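You operate a simulated robot arm through the tools that you are given. There is no shell and no other tool. Be economical: measure what you need, move in short steps, check, and stop when the job is done.

Carry out the task below with a simulated robot arm. There is one attempt and no reset: what you move stays moved.

## Task
Stack three fittings on test port three and check them.
Fine: red, orange and grey fitting, in that order; then press check: all lamps must be green.
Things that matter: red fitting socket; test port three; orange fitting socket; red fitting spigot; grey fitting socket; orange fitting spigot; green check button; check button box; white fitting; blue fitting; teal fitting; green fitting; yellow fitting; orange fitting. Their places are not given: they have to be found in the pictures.

The check looks at the end state, three seconds after you hand in, the way a careful person would. Anything else that was tipped, shoved, dropped, spilled or broken makes it a failure.

## Robot
A 7-joint arm with a two-finger parallel gripper, fixed in place. Base frame: the origin is at the foot of the arm, x ahead of it, y to its left, z up; the work surface is at about z = 806. Readings come in mm, degrees, newtons and seconds.
With the tool pointing down near the work surface it reaches from about 300 to 700 mm from the base axis. Its first joint turns from -66.0 to 66.0 degrees. Payload 1.57 kg.
The TCP is the grasp point between the finger pads, 30 mm short of the fingertips. In the tool frame z runs along the fingers and y along their closing line. Largest opening 110 mm; finger width 24, thickness 12; the body of the gripper, 48 by 112 mm, starts 78 mm behind the TCP.
Orientation is that of the tool frame in the base frame, as a unit quaternion [w, x, y, z]. With the fingers straight down and closing along the base's y, the tool's x points along the base's -x, its y along +y and its z along -z.

## Interface
- The arm moves only by the tool servo_tool. Its argument "motion" is a list of rows, each an object of numbers (a shift or turn left out is 0, a gripper value left out holds the last): "tx", "ty", "tz": the shift along the tool's x, y, z in units of 40 mm (1.0 is 40 mm); "ax", "ay", "az": the turn, a rotation vector about the tool's x, y, z in units of 6 degrees (1.0 is 6 degrees). In form: [{"tx": .., "ty": .., "tz": .., "ax": .., "ay": .., "az": ..}, ...]. A call has 1 to 12 rows; each row shifts and turns the commanded pose from where the row before left it, along the tool's axes as they then stand. "grip" is the finger opening in mm, from 0 to 110, set as the call begins (left out, the last holds). A call with a number of a shift or a turn outside -1 to 1 is refused whole. Each row takes 0.2 s and may step no farther than 50 mm and 8.6 degrees from the row before; otherwise, or with a gripper value out of range, the whole call is refused. Where a pose cannot be reached the arm comes as near as it can. A force on the tool above 40 N (or 10 N above the force at the start of the call, whichever is more), or a blocked arm, ends the call early, and 0.2 s more pass. Each finger travels about 108 mm/s and halts on what it meets, pressing with about 26 N; the grip force reading is that of the motor and also rises with nothing between the fingers. The clock runs only during rows and for 0.2 s after the last one: add rows that do not move to give the fingers time. It gives the time, the measured TCP pose, the force on the tool (base axes), the opening and the grip force at its end, in the units of the frame above (readings bear some noise).
- Cameras (640 x 400 px; columns grow to the right, rows downward): "scene" is fixed at [145.2, -385.4, 1392.7]; the picture's right is [0.83, -0.56, 0.00], its down [-0.41, -0.60, -0.69] and it looks along [0.38, 0.57, -0.73] (base axes); focal length 340 px, centre (320, 200). "wrist" rides on the gripper at [70, 16, -141] in the tool frame; the picture's right is [-0.23, 0.97, 0.00], its down [-0.86, -0.20, -0.48] and it looks along [-0.47, -0.11, 0.88] (tool axes); focal length 222 px, centre (320, 200).
- capture(camera): a new picture of that camera. No time passes.
- locate(camera, pixels): there is no depth. For up to 12 entries [column, row, z] of the newest picture of that camera ("zoom" is the newest enlarged one), the place [x, y] in the base frame at which the ray of that pixel passes the height z, good to about 3 mm, but the place of the scene camera against the robot may be out by one fixed shift of up to 18 mm in any direction. No time passes.
- inspect(camera, box): a new picture of the part [left, top, right, bottom] of that camera's present view, enlarged. No time passes.
- sign_off(): hands the job in; it is judged then, once.

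Keep the steps short. Do not move on a guess: measure, check each grasp and each placing, and mend mistakes. In all there are 80 turns and 46 pictures (those below and enlarged ones count). Leave the gripper open and the arm clear of the work at the hand-in unless told otherwise, and finish with a single line.

The tools are called after ">>>" as name(argument=value, ...) on one line, values as JSON. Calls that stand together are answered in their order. servo_tool: Moves the arm, as the interface text tells. Its arguments: {"type":"object","properties":{"motion":{"type":"array","items":{"type":"object","properties":{"tx":{"type":"number"},"ty":{"type":"number"},"tz":{"type":"number"},"ax":{"type":"number"},"ay":{"type":"number"},"az":{"type":"number"}}}},"grip":{"type":"number"}},"required":["motion"]} The other tools are called the same way: capture (camera) takes a picture; locate (camera, pixels) gives the place at which the rays of pixels pass given heights; inspect (camera, box) takes an enlarged picture of a part of a camera's view; sign_off () hands the job in.

At the start:

```text
clock: 0.0
tool_pos: [340.4, -98.7, 1116.8]
tool_rot: [0.0, 0.0, 1.0, 0.0]
force: [1.0, 0.6, -0.3]
grip_width: 109.9
grasp_force: 0.0
```

scene: 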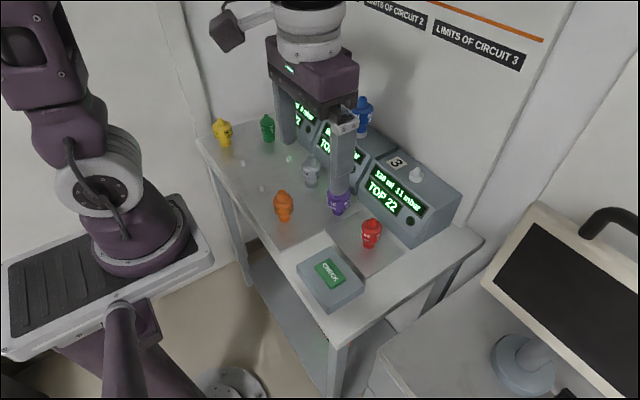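
wrist: 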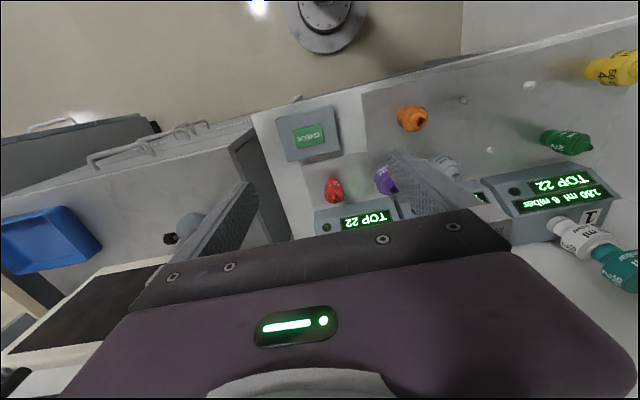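

I see a table with fittings, three tester boxes with displays and a check button box. I'll enlarge the scene first to identify things.

>>> inspect(camera="scene", box=[260, 90, 480, 320])

>>> inspect(camera="wrist", box=[250, 50, 640, 290])

```text
1.74 times, centred on (370, 205) of scene
```

zoom: 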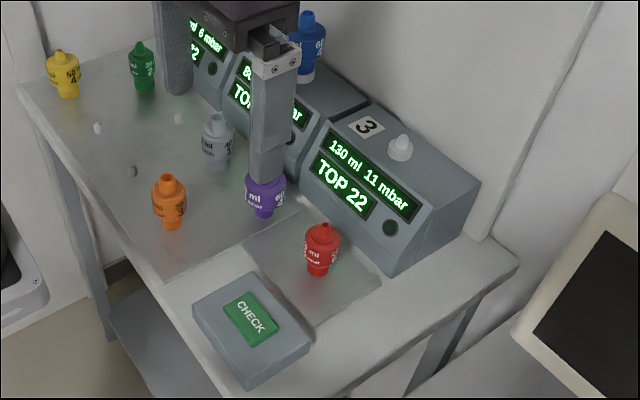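

```text
1.64 times, centred on (445, 170) of wrist
```

zoom: 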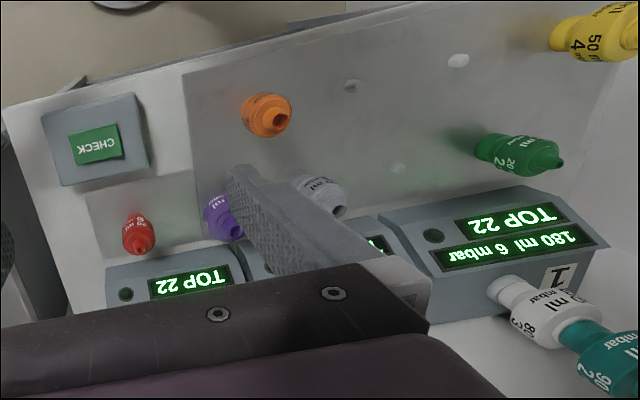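

I need closer views of each fitting's shape, so I'll zoom in on the red/purple/orange/grey ones and the port.

>>> inspect(camera="scene", box=[265, 145, 395, 255])

>>> inspect(camera="scene", box=[350, 90, 440, 220])

```text
3.64 times, centred on (330, 200) of scene
```

zoom: 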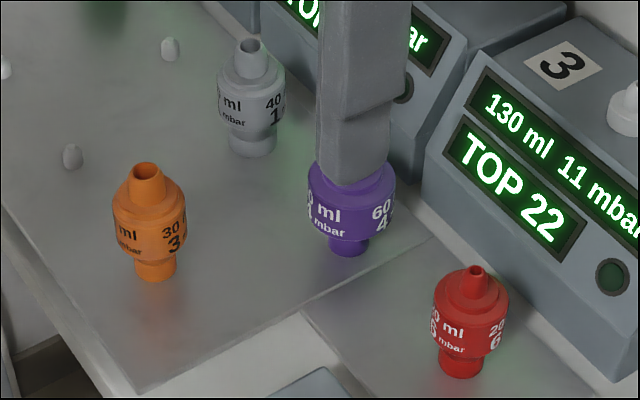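

```text
3.08 times, centred on (395, 155) of scene
```

zoom: 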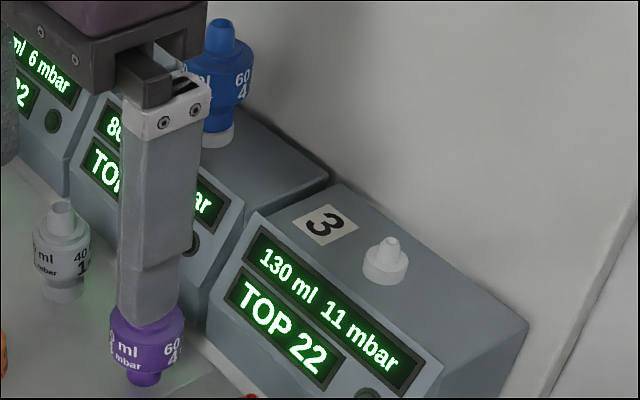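

Red, orange and grey stand upright, socket down and spigot up. I'll measure their rough places with both cameras: bases at z≈806 and the port at several trial heights.

>>> locate(camera="scene", pixels=[[368.7, 244.5, 806], [372.6, 219.2, 866], [372.6, 219.2, 876], [285, 217.5, 806], [282.2, 191.2, 866], [282.2, 191.2, 876], [311.3, 184.5, 806], [310.8, 156.9, 866], [310.8, 156.9, 876], [416.1, 180.3, 906], [416.1, 180.3, 926], [330, 273, 840]])

>>> locate(camera="wrist", pixels=[[333, 182, 806], [333, 200, 866], [408, 113, 806], [418, 119, 866], [430, 160, 806], [455, 175, 866], [308, 135, 840]])

```text
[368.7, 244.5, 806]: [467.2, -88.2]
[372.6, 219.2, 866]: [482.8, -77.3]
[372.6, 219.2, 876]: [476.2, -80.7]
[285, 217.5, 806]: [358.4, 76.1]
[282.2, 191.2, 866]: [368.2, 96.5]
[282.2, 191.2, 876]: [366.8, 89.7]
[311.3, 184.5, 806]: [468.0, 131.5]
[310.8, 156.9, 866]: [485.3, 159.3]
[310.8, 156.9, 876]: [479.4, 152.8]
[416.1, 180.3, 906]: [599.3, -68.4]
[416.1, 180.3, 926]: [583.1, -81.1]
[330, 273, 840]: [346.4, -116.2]
```

```text
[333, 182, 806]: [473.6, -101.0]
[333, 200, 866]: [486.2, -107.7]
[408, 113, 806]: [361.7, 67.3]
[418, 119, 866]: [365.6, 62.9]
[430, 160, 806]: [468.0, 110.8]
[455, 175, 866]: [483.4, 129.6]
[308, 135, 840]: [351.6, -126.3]
```

Fittings seem about 80 mm tall. I'll move above the red one at z≈1000 for a close wrist look.

>>> servo_tool(motion=[{"tx": -0.68, "tz": 0.58}, {"tx": -0.68, "tz": 0.58}, {"tx": -0.68, "tz": 0.58}, {"tx": -0.68, "tz": 0.58}, {"tx": -0.68, "tz": 0.58}, {}])

>>> capture(camera="wrist")

>>> capture(camera="scene")

```text
clock: 1.4
tool_pos: [476.6, -98.3, 999.7]
tool_rot: [-0.001, 0.0, 1.0, 0.0]
force: [0.1, -0.8, -0.1]
grip_width: 109.9
grasp_force: 0.1
```

```text
39 pictures are left
```

wrist: 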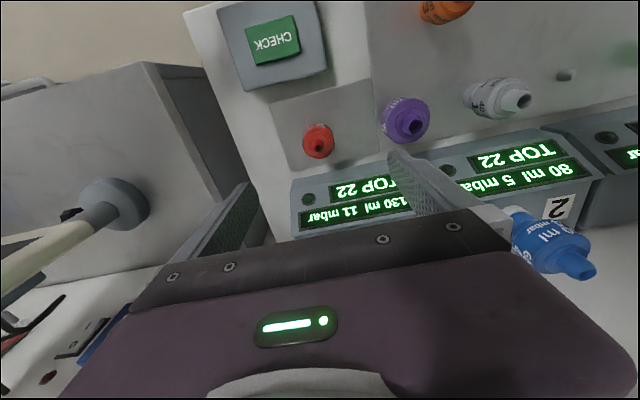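

```text
38 pictures are left
```

scene: 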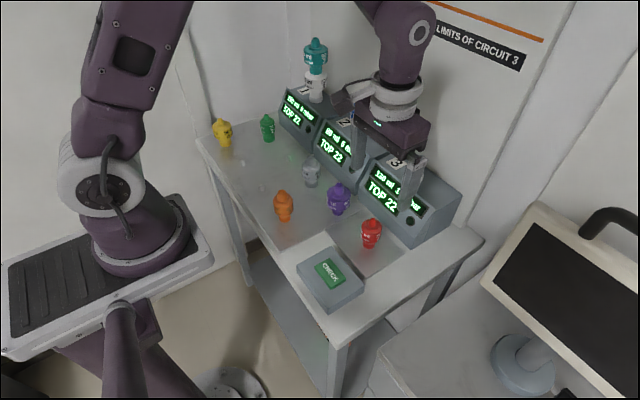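

I'll enlarge the wrist view around the fittings for exact centres.

>>> inspect(camera="wrist", box=[270, 60, 550, 235])

>>> inspect(camera="scene", box=[265, 145, 395, 255])

```text
2.29 times, centred on (410, 148) of wrist
```

zoom: 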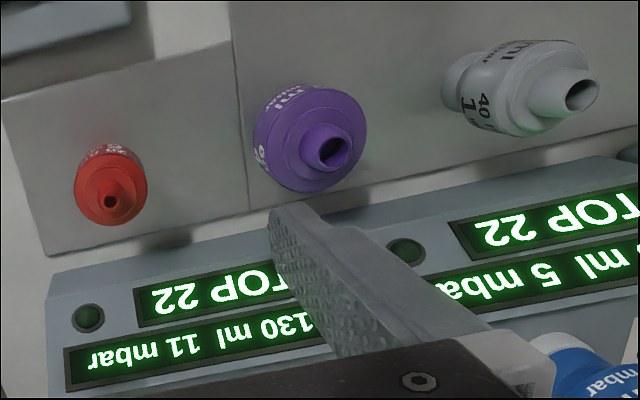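

```text
3.64 times, centred on (330, 200) of scene
```

zoom: 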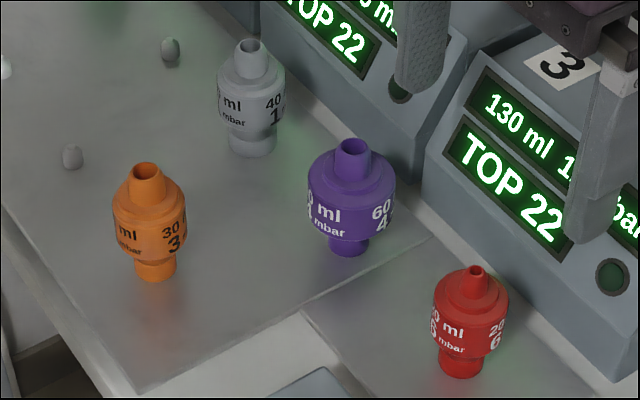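

>>> locate(camera="wrist", pixels=[[317.9, 148.9, 866], [317.9, 148.9, 886], [415.7, 127, 866], [415.7, 127, 886], [524, 101, 866], [524, 101, 886], [275, 40, 840]])

>>> locate(camera="scene", pixels=[[372.6, 219.2, 886], [339.3, 185, 886], [339.3, 185, 866], [310.8, 156.9, 886], [282.2, 191.2, 886], [329, 273, 840]])

```text
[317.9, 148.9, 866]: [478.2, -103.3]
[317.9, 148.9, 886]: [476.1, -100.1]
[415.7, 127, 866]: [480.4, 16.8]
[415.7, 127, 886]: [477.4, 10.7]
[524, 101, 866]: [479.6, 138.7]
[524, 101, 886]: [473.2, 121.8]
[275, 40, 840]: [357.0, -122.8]
```

```text
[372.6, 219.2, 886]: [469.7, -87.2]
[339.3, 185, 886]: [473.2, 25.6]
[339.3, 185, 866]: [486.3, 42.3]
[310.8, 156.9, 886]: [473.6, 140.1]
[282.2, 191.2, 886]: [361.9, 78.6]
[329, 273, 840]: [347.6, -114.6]
```

Red spigot tip is about (477,-102) near z≈888. I'll centre on it and go down to z≈930, then look again.

>>> servo_tool(motion=[{"ty": -0.08, "tz": 0.8}, {"tz": 0.7}, {}])

>>> inspect(camera="wrist", box=[230, 80, 410, 240])

>>> inspect(camera="scene", box=[320, 160, 440, 270])

```text
clock: 2.2
tool_pos: [476.3, -102.3, 938.8]
tool_rot: [0.001, 0.0, 1.0, 0.0]
force: [0.6, 0.3, -0.4]
grip_width: 110.2
grasp_force: 0.0
```

```text
2.50 times, centred on (320, 160) of wrist
```

zoom: 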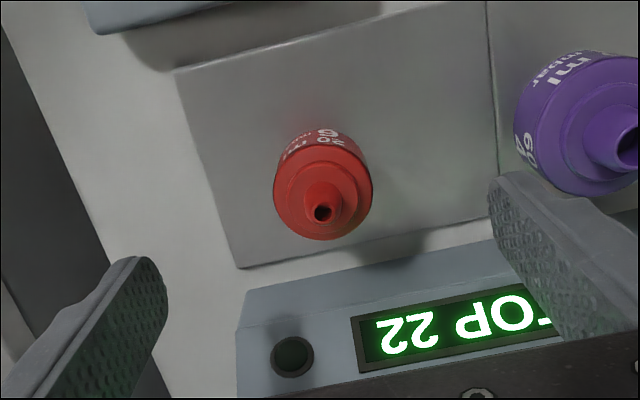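

```text
3.64 times, centred on (380, 215) of scene
```

zoom: 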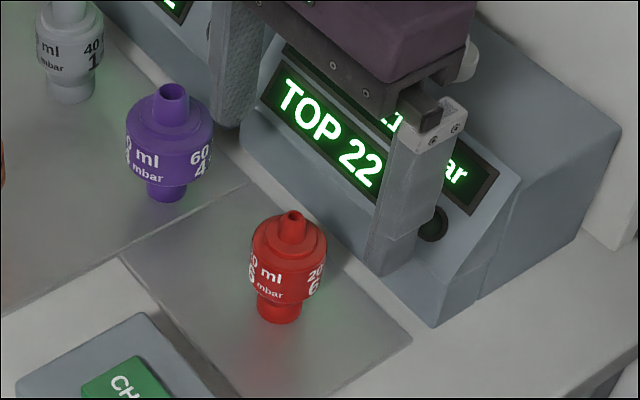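

Tip is aligned in y; x ≈ 474–476. I'll descend to TCP z≈848, where the pads meet the body (fingertips at 818), watching the force.

>>> servo_tool(motion=[{"tx": 0.04, "tz": 0.8}, {"tz": 0.8}, {"tz": 0.67}, {}])

>>> capture(camera="wrist")

>>> inspect(camera="scene", box=[320, 160, 440, 270])

```text
clock: 3.2
tool_pos: [474.4, -102.3, 850.4]
tool_rot: [0.001, 0.0, 1.0, 0.001]
force: [-0.2, -0.4, -0.7]
grip_width: 109.7
grasp_force: 0.0
```

```text
33 pictures are left
```

wrist: 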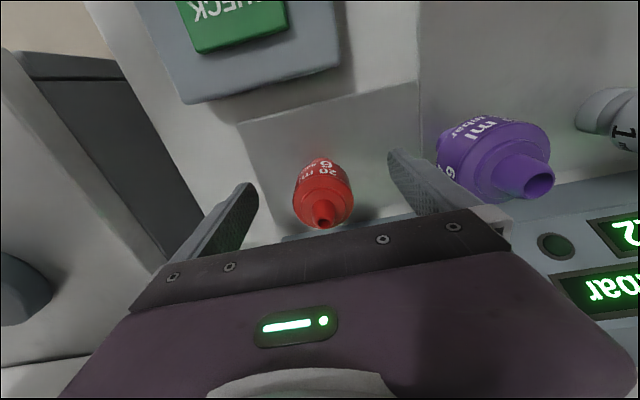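

```text
3.64 times, centred on (380, 215) of scene
```

zoom: 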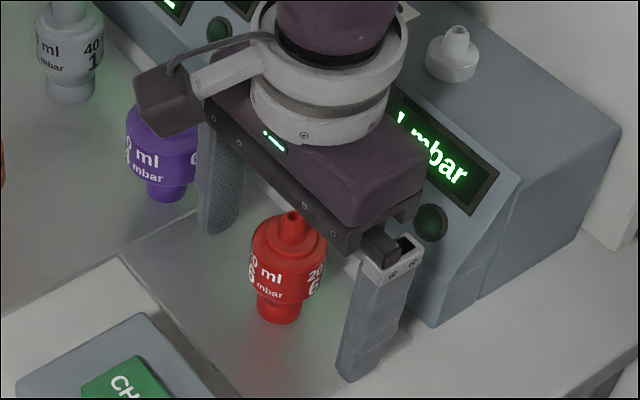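

Red is between the fingers. Closing now.

>>> servo_tool(motion=[{}, {}, {}, {}], grip=10)

>>> inspect(camera="scene", box=[320, 160, 440, 270])

```text
clock: 4.2
tool_pos: [473.5, -101.6, 850.2]
tool_rot: [0.0, 0.0, 1.0, 0.0]
force: [-0.2, -0.3, 0.3]
grip_width: 38.5
grasp_force: 25.9
```

```text
3.64 times, centred on (380, 215) of scene
```

zoom: 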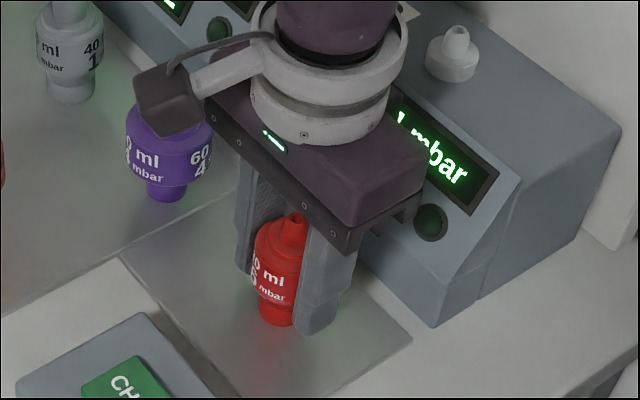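

Body is 38.5 mm wide and gripped at 26 N. Lifting straight up about 190 mm.

>>> servo_tool(motion=[{"tz": -0.5}, {"tz": -0.9}, {"tz": -1}, {"tz": -1}, {"tz": -1}, {"tz": -0.4}, {}])

>>> capture(camera="wrist")

>>> inspect(camera="scene", box=[340, 100, 480, 230])

```text
clock: 5.8
tool_pos: [474.8, -102.2, 1042.1]
tool_rot: [0.0, 0.0, 1.0, 0.001]
force: [-0.3, 0.9, -0.3]
grip_width: 38.9
grasp_force: 25.9
```

```text
30 pictures are left
```

wrist: 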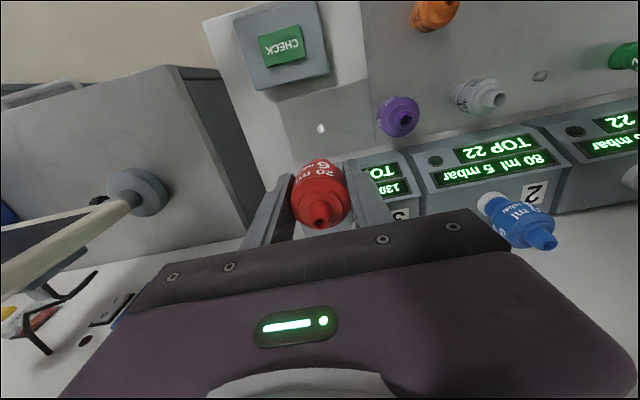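

```text
3.08 times, centred on (410, 165) of scene
```

zoom: 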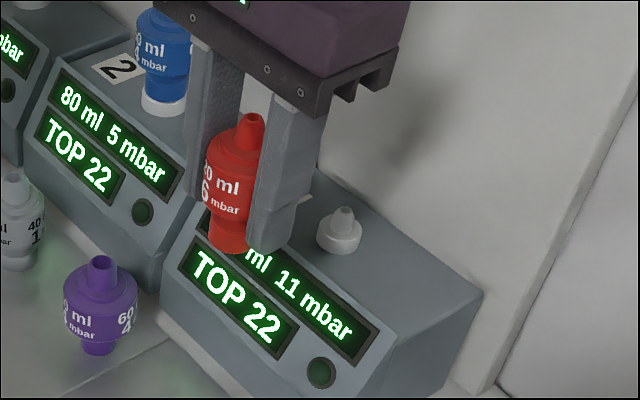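

Red came off a small peg (now seen at wrist (320,129)) and is held. The port is hidden under the hand, so I'll shift to about (560,-180) at this height to see it beside the fingers.

>>> servo_tool(motion=[{"tx": -0.71, "ty": -0.65}, {"tx": -0.71, "ty": -0.65}, {"tx": -0.71, "ty": -0.65}, {}])

>>> inspect(camera="wrist", box=[280, 50, 520, 240])

```text
clock: 6.8
tool_pos: [559.8, -180.6, 1042.4]
tool_rot: [0.0, 0.0, 1.0, 0.0]
force: [0.3, -0.5, -0.7]
grip_width: 38.8
grasp_force: 26.1
```

```text
2.11 times, centred on (400, 145) of wrist
```

zoom: 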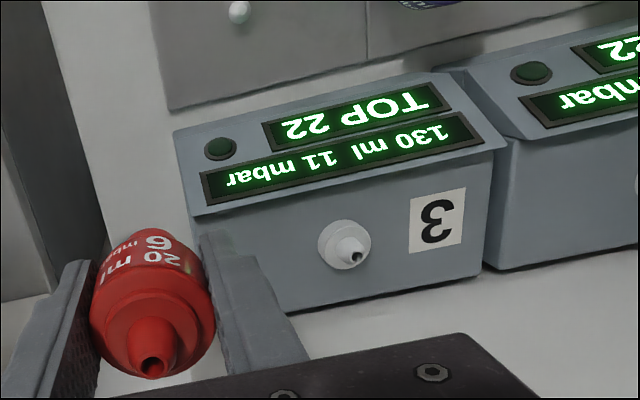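

Port 3 shows clearly: spigot tip at zoom (355,257), collar at (345,245). Locating at trial heights in both cameras.

>>> locate(camera="zoom", pixels=[[355, 257, 910], [355, 257, 930], [355, 257, 950], [240, 11, 810], [240, 11, 820]])

>>> locate(camera="scene", pixels=[[417.8, 168.3, 910], [417.8, 168.3, 930], [417.8, 168.3, 950]])

```text
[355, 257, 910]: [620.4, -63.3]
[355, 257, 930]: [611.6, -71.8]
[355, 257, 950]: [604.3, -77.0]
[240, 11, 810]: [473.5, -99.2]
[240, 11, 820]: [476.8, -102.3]
```

```text
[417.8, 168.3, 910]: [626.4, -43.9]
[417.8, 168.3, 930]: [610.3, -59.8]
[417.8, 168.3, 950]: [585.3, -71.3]
```

The two cameras suggest tip near (611,-72) at z≈932. I'll get a second wrist view from x≈490 to triangulate properly.

>>> servo_tool(motion=[{"tx": 0.9}, {"tx": 0.85}, {}])

>>> inspect(camera="wrist", box=[280, 50, 520, 240])

```text
clock: 7.6
tool_pos: [489.6, -179.5, 1042.2]
tool_rot: [0.0, -0.001, 1.0, 0.0]
force: [-0.3, -0.1, -0.9]
grip_width: 38.9
grasp_force: 25.7
```

```text
2.11 times, centred on (400, 145) of wrist
```

zoom: 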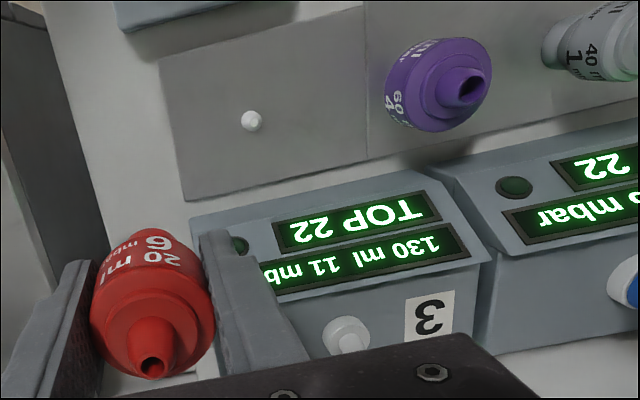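

View 2 loses the tip behind the hand. I'll take a third view from x≈620 for a better baseline.

>>> servo_tool(motion=[{"tx": -0.9}, {"tx": -0.9}, {"tx": -0.9}, {"tx": -0.55}, {}])

>>> inspect(camera="wrist", box=[280, 30, 520, 220])

```text
clock: 8.8
tool_pos: [619.2, -179.8, 1042.1]
tool_rot: [-0.001, 0.0, 1.0, 0.0]
force: [-0.3, -0.1, -0.3]
grip_width: 38.7
grasp_force: 26.3
```

```text
2.11 times, centred on (400, 125) of wrist
```

zoom: 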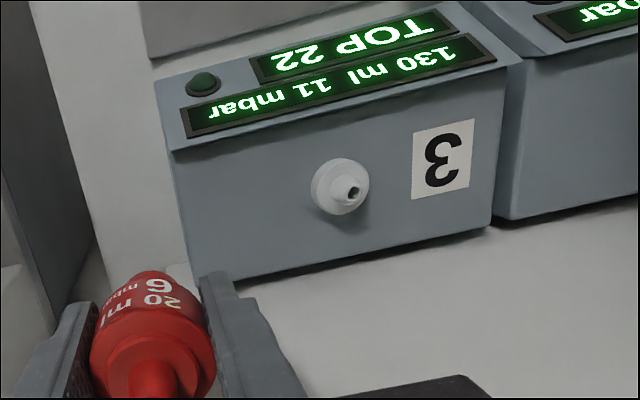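

Triangulated: port tip ≈ (613,-73, 930), collar top ≈ z 912. I'll bring the held red over it and descend to TCP z≈985 (red base ≈ 941), then look.

>>> servo_tool(motion=[{"tx": 0.05, "ty": 0.9}, {"tx": 0.05, "ty": 0.9}, {"tx": 0.06, "ty": 0.87}, {"tz": 0.7}, {"tz": 0.7}, {}])

>>> inspect(camera="scene", box=[370, 110, 470, 210])

```text
clock: 10.2
tool_pos: [613.3, -72.8, 985.4]
tool_rot: [0.0, 0.0, 1.0, 0.0]
force: [0.2, -0.1, -0.6]
grip_width: 38.8
grasp_force: 25.4
```

```text
4.00 times, centred on (420, 160) of scene
```

zoom: 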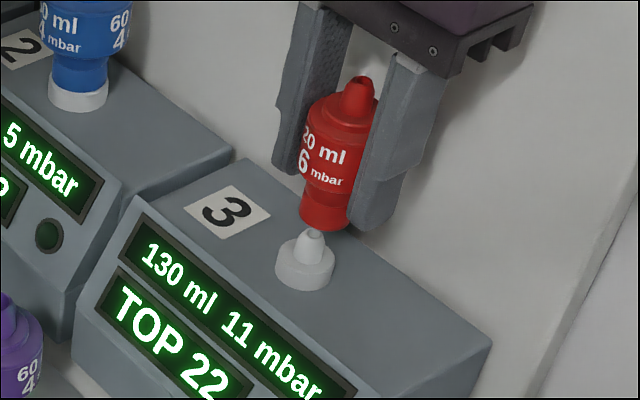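

Red seems perhaps slightly right of the port axis; I'll zoom tighter.

>>> inspect(camera="scene", box=[395, 125, 440, 185])

```text
6.67 times, centred on (418, 155) of scene
```

zoom: 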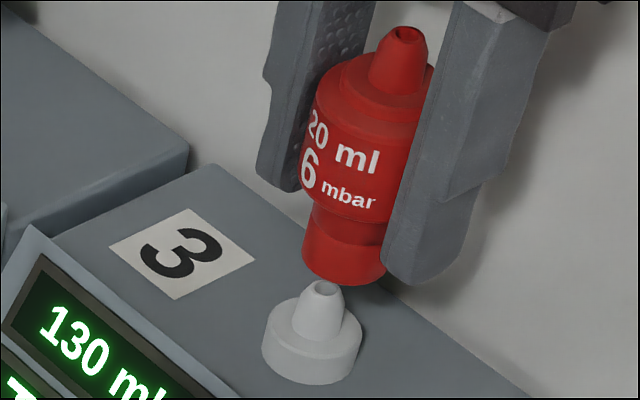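

>>> locate(camera="zoom", pixels=[[404, 34, 1021], [404, 34, 1021], [344, 262, 941], [344, 262, 941], [322, 288, 930], [322, 288, 930], [314, 330, 912], [314, 330, 912]])

```text
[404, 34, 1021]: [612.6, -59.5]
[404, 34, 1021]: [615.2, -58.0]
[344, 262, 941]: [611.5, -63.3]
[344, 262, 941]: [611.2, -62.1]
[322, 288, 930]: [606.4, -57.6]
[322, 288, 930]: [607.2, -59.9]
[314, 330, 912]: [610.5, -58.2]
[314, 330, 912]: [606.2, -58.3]
```

Scene comparison shows red about 4–5 mm too far to the picture's right of the port (red sits slightly forward in the grip). I'll shift by (-4.5, +1) and lower to base just above the tip (TCP z≈978).

>>> servo_tool(motion=[{"tx": 0.11, "ty": 0.025, "tz": 0.09}, {"tz": 0.09}, {}])

>>> inspect(camera="scene", box=[400, 145, 435, 190])

>>> inspect(camera="wrist", box=[270, 120, 370, 240])

```text
clock: 11.0
tool_pos: [608.3, -72.1, 978.1]
tool_rot: [0.0, 0.0, 1.0, 0.0]
force: [0.1, -0.3, -0.9]
grip_width: 38.8
grasp_force: 25.9
```

```text
8.89 times, centred on (418, 168) of scene
```

zoom: 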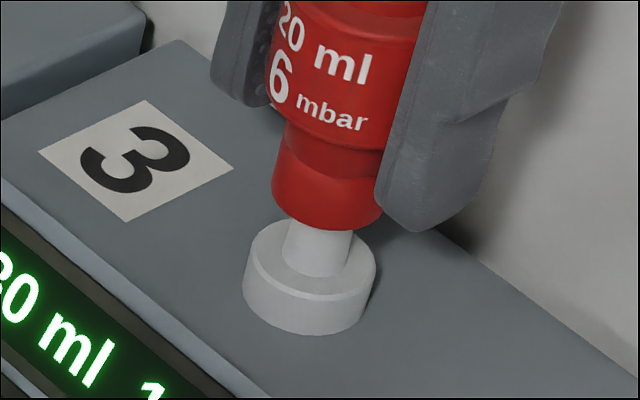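

```text
3.33 times, centred on (320, 180) of wrist
```

zoom: 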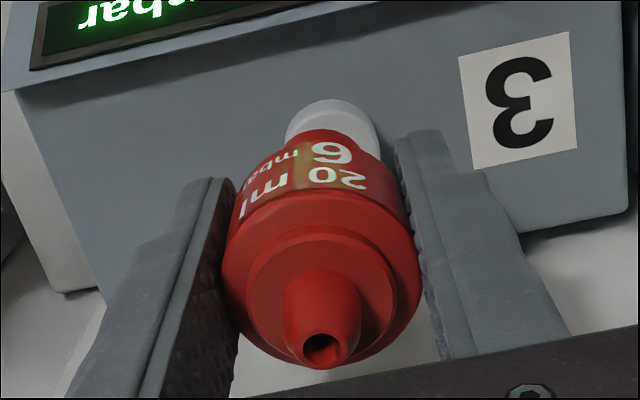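

Scene alignment now looks good (base axis falls on collar centre). I'll check the wrist side tighter: collar around zoom (333,115).

>>> inspect(camera="wrist", box=[295, 140, 355, 190])

```text
8.00 times, centred on (325, 165) of wrist
```

zoom: 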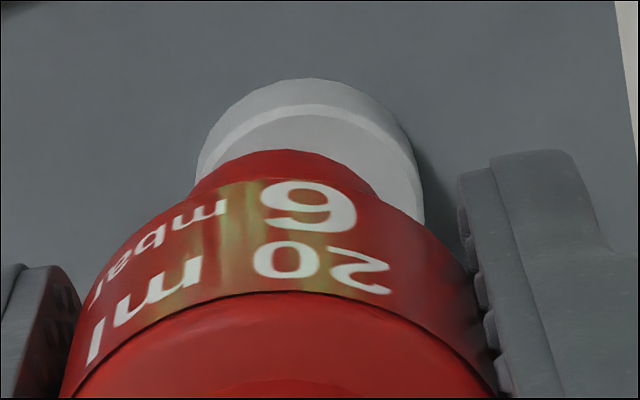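

The wrist view shows the collar centre ~3 mm to +y of red's base; combining both views the shift is about (+1.6,+2.4). I'll apply it and check.

>>> servo_tool(motion=[{"tx": -0.04, "ty": 0.06}, {}])

>>> inspect(camera="wrist", box=[295, 140, 355, 190])

>>> inspect(camera="scene", box=[400, 145, 435, 190])

```text
clock: 11.6
tool_pos: [611.9, -69.4, 978.7]
tool_rot: [0.0, 0.0, 1.0, 0.0]
force: [0.2, 0.0, -0.3]
grip_width: 38.5
grasp_force: 26.1
```

```text
8.00 times, centred on (325, 165) of wrist
```

zoom: 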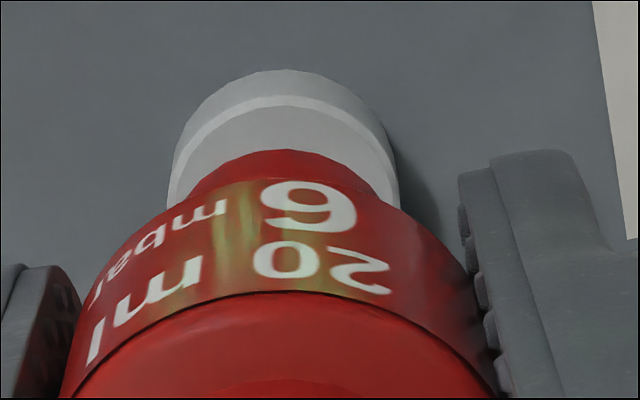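

```text
8.89 times, centred on (418, 168) of scene
```

zoom: 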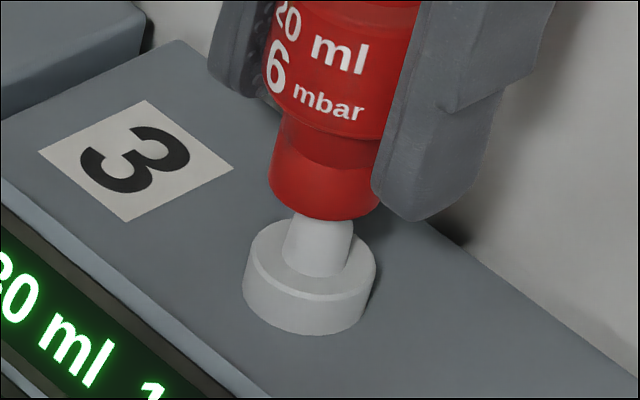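

Both views are now within ~1 mm. I'll nudge +1 mm in x and descend gently, reading force.

>>> servo_tool(motion=[{"tx": -0.02, "ty": -0.005, "tz": 0.1}, {"tz": 0.1}, {"tz": 0.1}, {}])

```text
clock: 12.6
tool_pos: [610.6, -70.7, 966.2]
tool_rot: [0.0, 0.0, 1.0, 0.001]
force: [-1.0, -0.4, -0.5]
grip_width: 39.1
grasp_force: 26.1
```

No resistance with the base already below the tip, so the spigot is entering. Continuing down in small steps.

>>> servo_tool(motion=[{"tz": 0.06}, {"tz": 0.06}, {"tz": 0.05}, {}])

```text
clock: 13.6
tool_pos: [612.5, -69.5, 960.1]
tool_rot: [0.0, 0.0, 1.0, 0.0]
force: [9.2, 0.5, 2.2]
grip_width: 38.8
grasp_force: 25.9
```

Side force +9 N in x as the cone centres it; I'll ease +1 mm in x and go further down.

>>> servo_tool(motion=[{"tx": -0.03}, {"tz": 0.05}, {"tz": 0.05}, {}])

```text
clock: 14.6
tool_pos: [612.9, -69.5, 956.8]
tool_rot: [0.0, 0.001, 1.0, -0.001]
force: [2.3, 0.1, 7.8]
grip_width: 38.9
grasp_force: 26.0
```

Force z is rising (7.8 N), near seating. A bit more push to confirm.

>>> servo_tool(motion=[{"tz": 0.04}, {"tz": 0.04}, {}])

>>> inspect(camera="scene", box=[395, 125, 440, 190])

```text
clock: 15.4
tool_pos: [612.8, -70.3, 952.7]
tool_rot: [0.001, 0.0, 1.0, 0.0]
force: [5.9, -1.3, 19.0]
grip_width: 38.6
grasp_force: 25.9
```

```text
6.15 times, centred on (418, 158) of scene
```

zoom: 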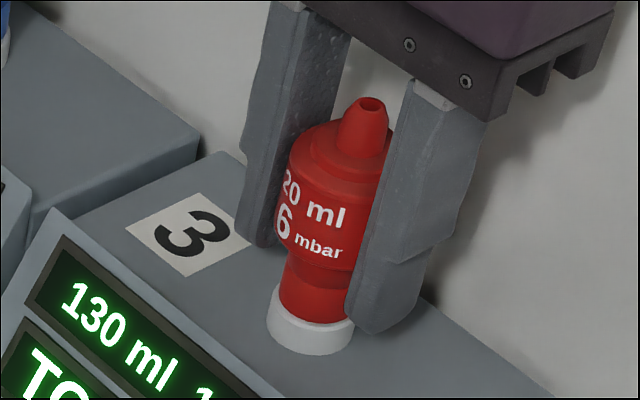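

Red's base sits down in/on the collar. One more small push to see whether it moves further.

>>> servo_tool(motion=[{"tz": 0.05}, {}])

```text
clock: 16.0
tool_pos: [611.4, -69.1, 950.4]
tool_rot: [0.0, 0.0, 1.0, 0.0]
force: [5.2, -2.7, 17.5]
grip_width: 38.8
grasp_force: 26.2
```

Force holds at ~18 N, i.e. the fingers now slip on a seated fitting. Opening and rising.

>>> servo_tool(motion=[{"tz": -0.05}, {}, {}], grip=70)

>>> servo_tool(motion=[{"tz": -0.8}, {"tz": -0.9}, {"tz": -0.9}, {"tz": -0.5}, {}])

>>> inspect(camera="wrist", box=[200, 40, 440, 240])

```text
clock: 16.8
tool_pos: [612.9, -69.6, 951.4]
tool_rot: [0.0, 0.0, 1.0, 0.0]
force: [0.5, -0.4, -0.5]
grip_width: 69.9
grasp_force: 0.1
```

```text
clock: 18.0
tool_pos: [613.3, -69.0, 1078.3]
tool_rot: [0.0, 0.0, 1.0, 0.0]
force: [-0.1, -0.8, 0.4]
grip_width: 69.9
grasp_force: 0.0
```

```text
2.00 times, centred on (320, 140) of wrist
```

zoom: 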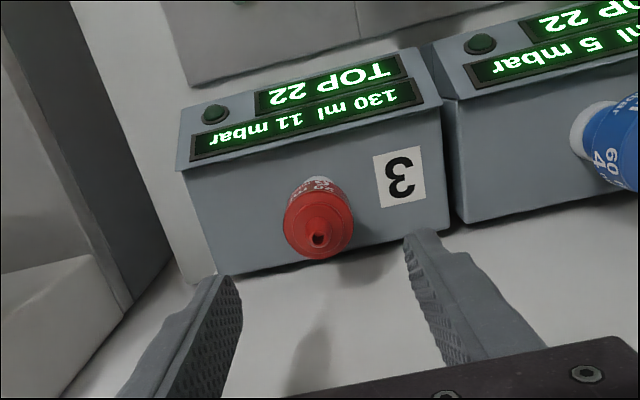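

Red stands alone on port 3. Next the orange fitting near (366,67): I'll move above it at z≈980 with the gripper at 70→90 mm.

>>> servo_tool(motion=[{"tx": 0.78, "ty": 0.42}, {"tx": 0.78, "ty": 0.42}, {"tx": 0.78, "ty": 0.42}, {"tx": 0.78, "ty": 0.42}, {"tx": 0.78, "ty": 0.43, "tz": 0.6}, {"tx": 0.78, "ty": 0.43, "tz": 0.6}, {"tx": 0.75, "ty": 0.43, "tz": 0.6}, {"tx": 0.75, "ty": 0.43, "tz": 0.6}, {}], grip=90)

>>> capture(camera="wrist")

```text
clock: 20.0
tool_pos: [364.2, 66.0, 979.9]
tool_rot: [0.0, 0.0, 1.0, 0.0]
force: [0.6, -0.5, -0.9]
grip_width: 89.9
grasp_force: 0.0
```

```text
16 pictures are left
```

wrist: 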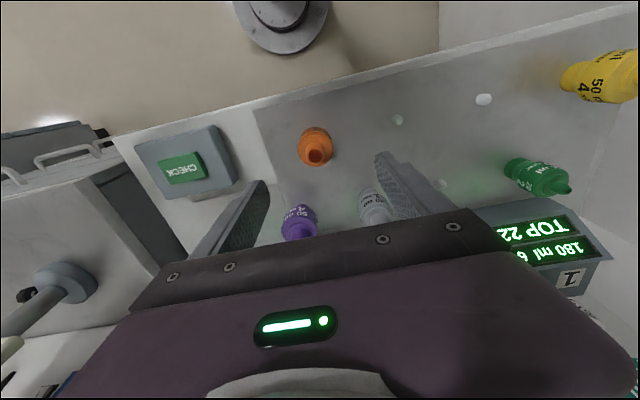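

Orange tip at (315,156): about 7 mm toward −y and ~2 mm +x of the tool axis. Centring and descending to z≈852.

>>> servo_tool(motion=[{"tx": -0.06, "ty": -0.18}, {"tz": 0.8}, {"tz": 0.8}, {"tz": 0.8}, {"tz": 0.8}, {}])

>>> inspect(camera="wrist", box=[240, 120, 400, 240])

```text
clock: 21.4
tool_pos: [369.3, 59.4, 852.5]
tool_rot: [0.0, 0.0, 1.0, 0.0]
force: [-0.4, 0.2, -0.2]
grip_width: 90.0
grasp_force: 0.2
```

```text
3.33 times, centred on (320, 180) of wrist
```

zoom: 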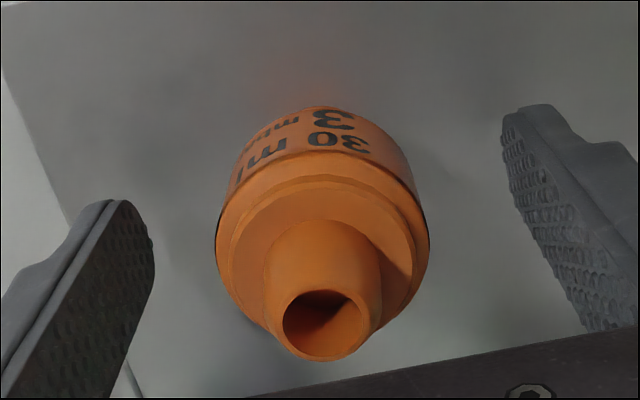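

Orange is centred between the fingers. Closing.

>>> servo_tool(motion=[{}, {}, {}, {}], grip=10)

>>> servo_tool(motion=[{"tz": -0.5}, {"tz": -1}, {"tz": -1}, {"tz": -1}, {"tz": -1}, {"tz": -1}, {"tz": -0.6}, {}])

```text
clock: 22.4
tool_pos: [368.8, 58.5, 851.8]
tool_rot: [0.0, 0.0, 1.0, 0.0]
force: [0.4, 0.6, 0.4]
grip_width: 40.8
grasp_force: 26.0
```

```text
clock: 24.2
tool_pos: [368.5, 57.3, 1096.9]
tool_rot: [0.0, 0.0, 1.0, 0.0]
force: [0.5, -0.1, -0.5]
grip_width: 41.0
grasp_force: 26.3
```

Orange is held (40.9 mm). Carrying it over port 3 at z≈1097, then lowering to z≈1058 above red's spigot.

>>> servo_tool(motion=[{"tx": -0.77, "ty": -0.4}, {"tx": -0.77, "ty": -0.4}, {"tx": -0.77, "ty": -0.4}, {"tx": -0.77, "ty": -0.4}, {"tx": -0.77, "ty": -0.4}, {"tx": -0.77, "ty": -0.4}, {"tx": -0.77, "ty": -0.4}, {"tx": -0.77, "ty": -0.4}, {"tz": 0.5}, {"tz": 0.45}, {}])

>>> inspect(camera="scene", box=[400, 105, 445, 180])

>>> inspect(camera="wrist", box=[280, 130, 360, 190])

```text
clock: 26.6
tool_pos: [614.7, -69.2, 1057.9]
tool_rot: [0.0, 0.0, 1.0, -0.001]
force: [-1.0, -0.7, -0.3]
grip_width: 41.0
grasp_force: 25.8
```

```text
5.33 times, centred on (422, 142) of scene
```

zoom: 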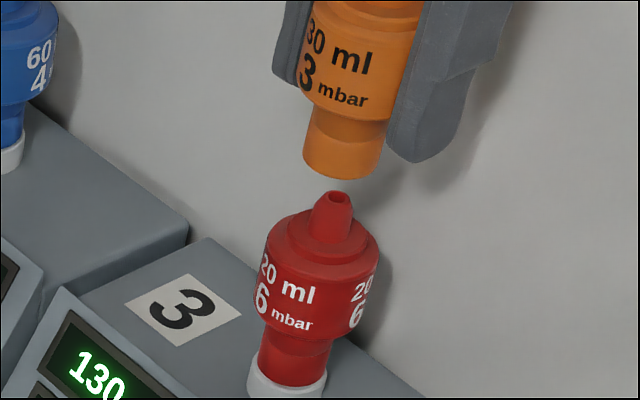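

```text
6.67 times, centred on (320, 160) of wrist
```

zoom: 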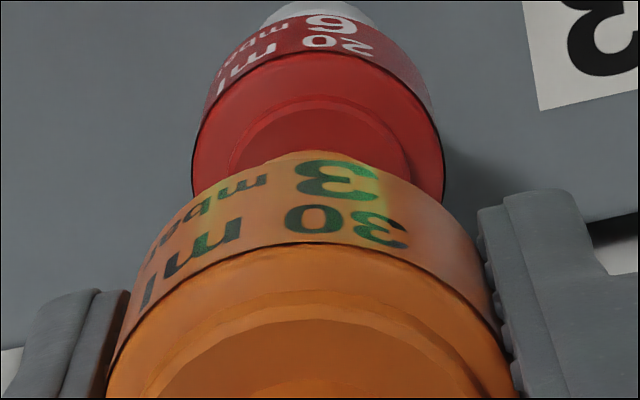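

Scene: orange base sits ~2 mm left of red's tip axis; wrist: ~1 mm. Correction ≈ (+2.4,+0.3). Applying and lowering to z≈1042.

>>> servo_tool(motion=[{"tx": -0.06, "ty": 0.01, "tz": 0.2}, {"tz": 0.2}, {}])

>>> inspect(camera="scene", box=[405, 120, 440, 165])

```text
clock: 27.4
tool_pos: [615.7, -69.2, 1043.6]
tool_rot: [0.0, 0.001, 1.0, -0.001]
force: [0.7, 0.2, 0.0]
grip_width: 40.8
grasp_force: 26.9
```

```text
8.89 times, centred on (422, 142) of scene
```

zoom: 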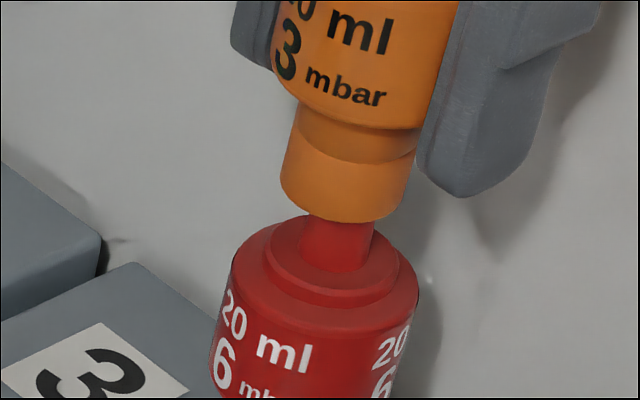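

Nearly aligned; ~1 mm left still. Nudge +1 mm x and descend with force watching.

>>> servo_tool(motion=[{"tx": -0.025, "tz": 0.08}, {"tz": 0.08}, {"tz": 0.08}, {}])

```text
clock: 28.4
tool_pos: [618.4, -68.1, 1032.8]
tool_rot: [0.0, 0.0, 1.0, 0.0]
force: [0.0, 0.0, -0.9]
grip_width: 40.7
grasp_force: 26.2
```

>>> servo_tool(motion=[{"tz": 0.08}, {"tz": 0.08}, {"tz": 0.05}, {}])

```text
clock: 29.4
tool_pos: [617.6, -69.8, 1025.0]
tool_rot: [0.001, 0.0, 1.0, 0.0]
force: [2.5, -3.9, 9.6]
grip_width: 41.1
grasp_force: 25.6
```

Light contact: 9.6 N up, small −y push. Easing −0.8 mm y, +0.4 mm x, then further down.

>>> servo_tool(motion=[{"tx": -0.01, "ty": -0.02}, {"tz": 0.05}, {"tz": 0.04}, {}])

>>> inspect(camera="scene", box=[400, 115, 445, 185])

```text
clock: 30.4
tool_pos: [618.1, -68.7, 1021.8]
tool_rot: [0.001, -0.001, 1.0, 0.0]
force: [0.5, -3.8, 23.8]
grip_width: 40.8
grasp_force: 26.0
```

```text
5.71 times, centred on (422, 150) of scene
```

zoom: 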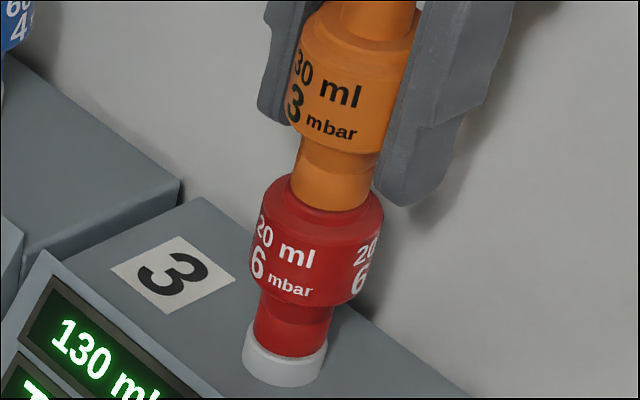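

Orange's base is flush on red's shoulder, force 24 N: seated. Releasing and rising, then on to grey.

>>> servo_tool(motion=[{"tz": -0.04}, {}, {}], grip=75)

>>> servo_tool(motion=[{"tz": -0.8}, {"tz": -0.9}, {"tz": -0.9}, {"tz": -0.3}, {}])

>>> capture(camera="wrist")

```text
clock: 31.2
tool_pos: [618.4, -69.6, 1021.9]
tool_rot: [0.0, 0.0, 1.0, 0.001]
force: [0.3, 0.1, -0.2]
grip_width: 75.0
grasp_force: 0.1
```

```text
clock: 32.4
tool_pos: [619.3, -69.8, 1139.6]
tool_rot: [0.001, 0.0, 1.0, -0.001]
force: [-0.1, -0.7, 0.1]
grip_width: 75.0
grasp_force: 0.1
```

```text
10 pictures are left
```

wrist: 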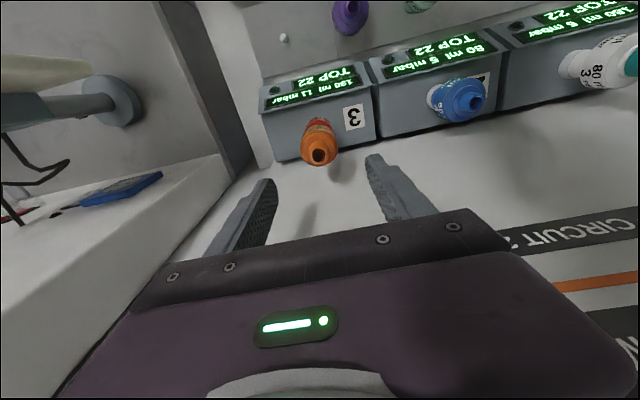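

Stack is upright. Next: grey near (476,126). Moving above it at z≈980.

>>> servo_tool(motion=[{"tx": 0.6, "ty": 0.82}, {"tx": 0.6, "ty": 0.82}, {"tx": 0.6, "ty": 0.82}, {"tx": 0.6, "ty": 0.82}, {"tx": 0.6, "ty": 0.82}, {"tx": 0.58, "ty": 0.8}, {"tz": 1}, {"tz": 1}, {"tz": 1}, {"tz": 1}, {}], grip=90)

>>> inspect(camera="wrist", box=[220, 60, 420, 220])

```text
clock: 34.8
tool_pos: [474.4, 126.7, 977.8]
tool_rot: [0.0, 0.0, 1.0, 0.0]
force: [-0.8, 0.3, -0.1]
grip_width: 90.2
grasp_force: 0.1
```

```text
2.50 times, centred on (320, 140) of wrist
```

zoom: 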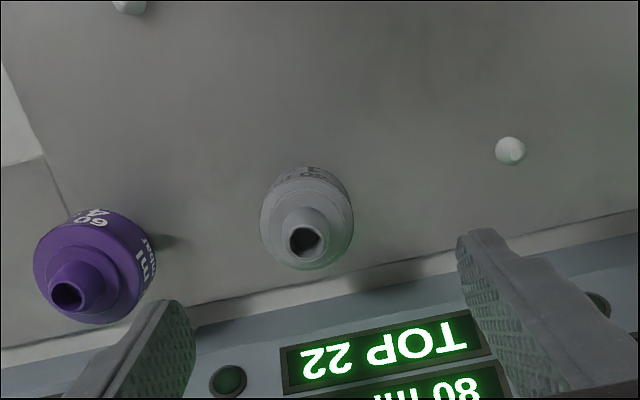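

Grey tip at wrist (314,156), same offset as orange had: correct (+4,−7.5) and descend to z≈852.

>>> servo_tool(motion=[{"tx": -0.1, "ty": -0.18}, {"tz": 0.8}, {"tz": 0.8}, {"tz": 0.8}, {"tz": 0.75}, {}])

>>> inspect(camera="wrist", box=[240, 120, 400, 240])

```text
clock: 36.2
tool_pos: [479.6, 119.4, 851.6]
tool_rot: [0.0, 0.0, 1.0, 0.0]
force: [0.1, 0.3, -0.2]
grip_width: 90.0
grasp_force: 0.0
```

```text
3.33 times, centred on (320, 180) of wrist
```

zoom: 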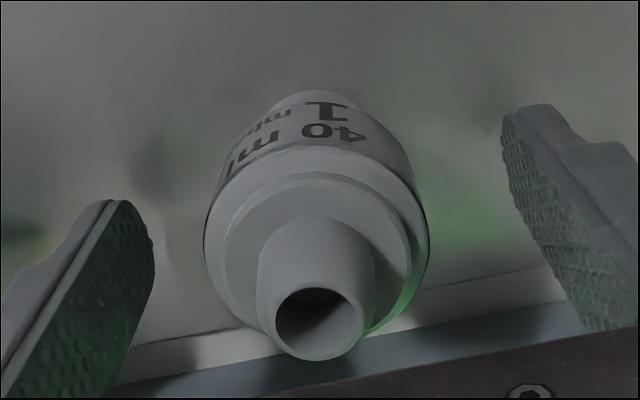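

Grey is centred. Closing, then lifting to z≈1160.

>>> servo_tool(motion=[{}, {}, {}, {}], grip=10)

>>> servo_tool(motion=[{"tz": -0.5}, {"tz": -1}, {"tz": -1}, {"tz": -1}, {"tz": -1}, {"tz": -1}, {"tz": -1}, {"tz": -1}, {"tz": -0.25}, {}])

```text
clock: 37.2
tool_pos: [479.2, 119.3, 851.9]
tool_rot: [0.0, 0.0, 1.0, -0.001]
force: [-0.1, 0.0, 0.3]
grip_width: 43.1
grasp_force: 25.7
```

```text
clock: 39.4
tool_pos: [478.3, 119.4, 1164.1]
tool_rot: [0.001, 0.0, 1.0, 0.0]
force: [0.1, -0.1, -0.4]
grip_width: 9.9
grasp_force: 0.0
```

The opening fell to 9.9 mm — grey was lost during the lift. Looking at the scene.

>>> capture(camera="scene")

```text
7 pictures are left
```

scene: 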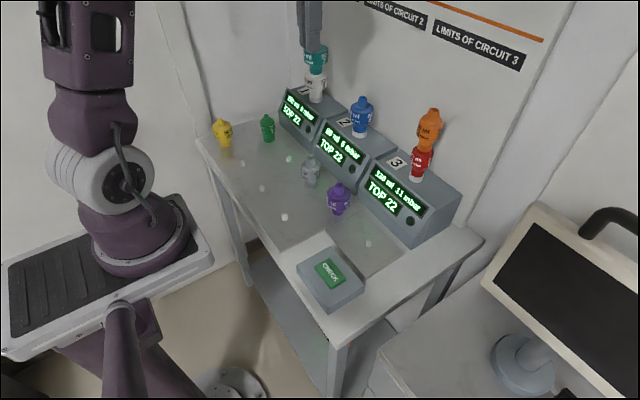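

Grey still stands at (311,172). Zooming in on it.

>>> inspect(camera="scene", box=[285, 140, 345, 220])

```text
5.00 times, centred on (315, 180) of scene
```

zoom: 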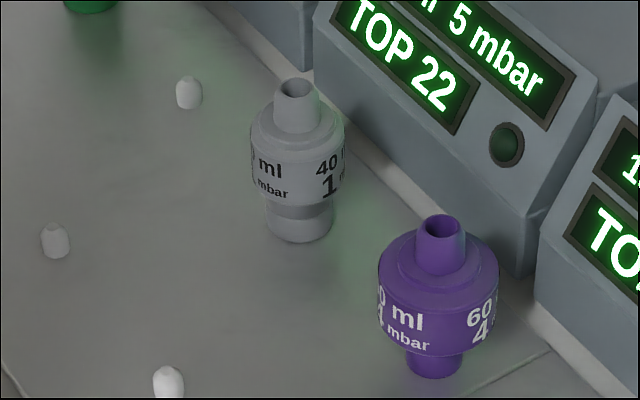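

Grey is undisturbed on its peg; it just slipped out of the fingers. I'll open, return, grip a little lower, and lift slowly while reading the force.

>>> servo_tool(motion=[{}, {}, {"tz": 1}, {"tz": 1}, {"tz": 1}, {"tz": 1}, {"tz": 1}, {}], grip=90)

>>> servo_tool(motion=[{"tz": 0.9}, {"tz": 0.8}, {"tz": 0.75}, {"tz": 0.45}, {}])

```text
clock: 41.2
tool_pos: [479.1, 120.2, 962.8]
tool_rot: [0.0, -0.001, 1.0, 0.0]
force: [-0.3, -0.6, 0.1]
grip_width: 90.1
grasp_force: 0.1
```

```text
clock: 42.4
tool_pos: [477.8, 119.3, 846.5]
tool_rot: [0.0, 0.0, 1.0, 0.0]
force: [-0.8, 0.2, 0.4]
grip_width: 90.1
grasp_force: 0.1
```

>>> servo_tool(motion=[{}, {}, {}, {}, {}], grip=0)

>>> servo_tool(motion=[{"tz": -0.05}, {"tz": -0.05}, {"tz": -0.05}, {}])

```text
clock: 43.6
tool_pos: [478.8, 119.6, 847.2]
tool_rot: [0.0, 0.0, 1.0, 0.0]
force: [-0.2, -0.2, 0.2]
grip_width: 42.7
grasp_force: 25.8
```

```text
clock: 44.6
tool_pos: [478.8, 119.6, 852.8]
tool_rot: [0.0, 0.0, 1.0, 0.0]
force: [0.3, -0.3, -0.8]
grip_width: 42.9
grasp_force: 25.5
```

It comes up without resistance. Continuing slowly.

>>> servo_tool(motion=[{"tz": -0.2}, {"tz": -0.3}, {"tz": -0.4}, {"tz": -0.4}, {}])

>>> servo_tool(motion=[{"tz": -0.5}, {"tz": -0.5}, {"tz": -0.5}, {"tz": -0.5}, {"tz": -0.5}, {"tz": -0.5}, {"tz": -0.5}, {"tz": -0.5}, {"tz": -0.5}, {}])

```text
clock: 45.8
tool_pos: [478.5, 120.0, 904.2]
tool_rot: [0.0, 0.0, 1.0, 0.0]
force: [0.4, 0.3, -0.4]
grip_width: 42.9
grasp_force: 26.4
```

```text
clock: 48.0
tool_pos: [478.6, 119.5, 1085.5]
tool_rot: [0.0, 0.0, 1.0, 0.0]
force: [0.1, -0.5, -0.9]
grip_width: 42.9
grasp_force: 26.2
```

Held at 42.9 mm. Raising to ~1150 and carrying gently to above the stack (≈617.8,−69.4).

>>> servo_tool(motion=[{"tz": -0.5}, {"tz": -0.6}, {"tz": -0.5}, {"tx": -0.3, "ty": -0.42}, {"tx": -0.45, "ty": -0.61}, {"tx": -0.45, "ty": -0.61}, {"tx": -0.45, "ty": -0.61}, {"tx": -0.45, "ty": -0.61}, {"tx": -0.45, "ty": -0.61}, {"tx": -0.45, "ty": -0.61}, {"tx": -0.3, "ty": -0.4}, {}])

```text
clock: 50.6
tool_pos: [610.5, -60.6, 1148.4]
tool_rot: [0.0, 0.0, 1.0, -0.001]
force: [-1.1, 0.4, -0.3]
grip_width: 42.6
grasp_force: 26.0
```

>>> servo_tool(motion=[{"tx": -0.18, "ty": -0.22}, {"tz": 0.4}, {"tz": 0.4}, {"tz": 0.25}, {}])

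>>> inspect(camera="scene", box=[405, 80, 450, 150])

```text
clock: 51.8
tool_pos: [618.3, -68.1, 1105.4]
tool_rot: [0.001, -0.001, 1.0, -0.001]
force: [0.1, -0.2, -0.3]
grip_width: 42.8
grasp_force: 25.6
```

```text
5.71 times, centred on (428, 115) of scene
```

zoom: 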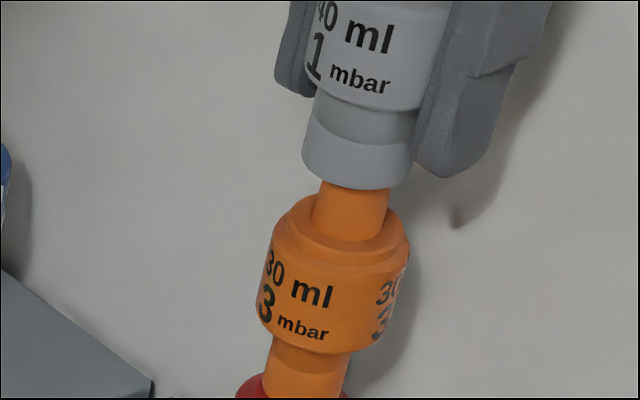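

Grey is ~1.5 mm left in the scene view. One wrist check for the other direction.

>>> inspect(camera="wrist", box=[280, 130, 360, 190])

```text
6.67 times, centred on (320, 160) of wrist
```

zoom: 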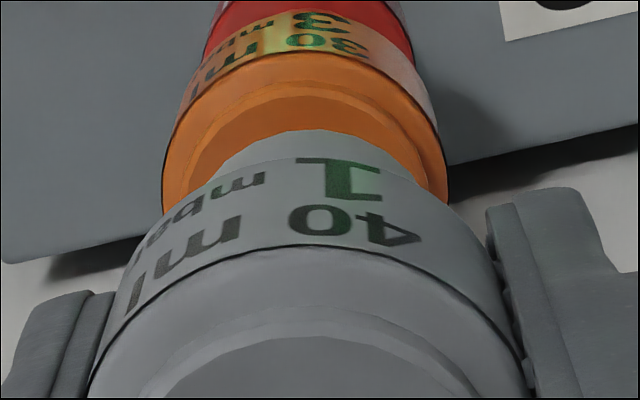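

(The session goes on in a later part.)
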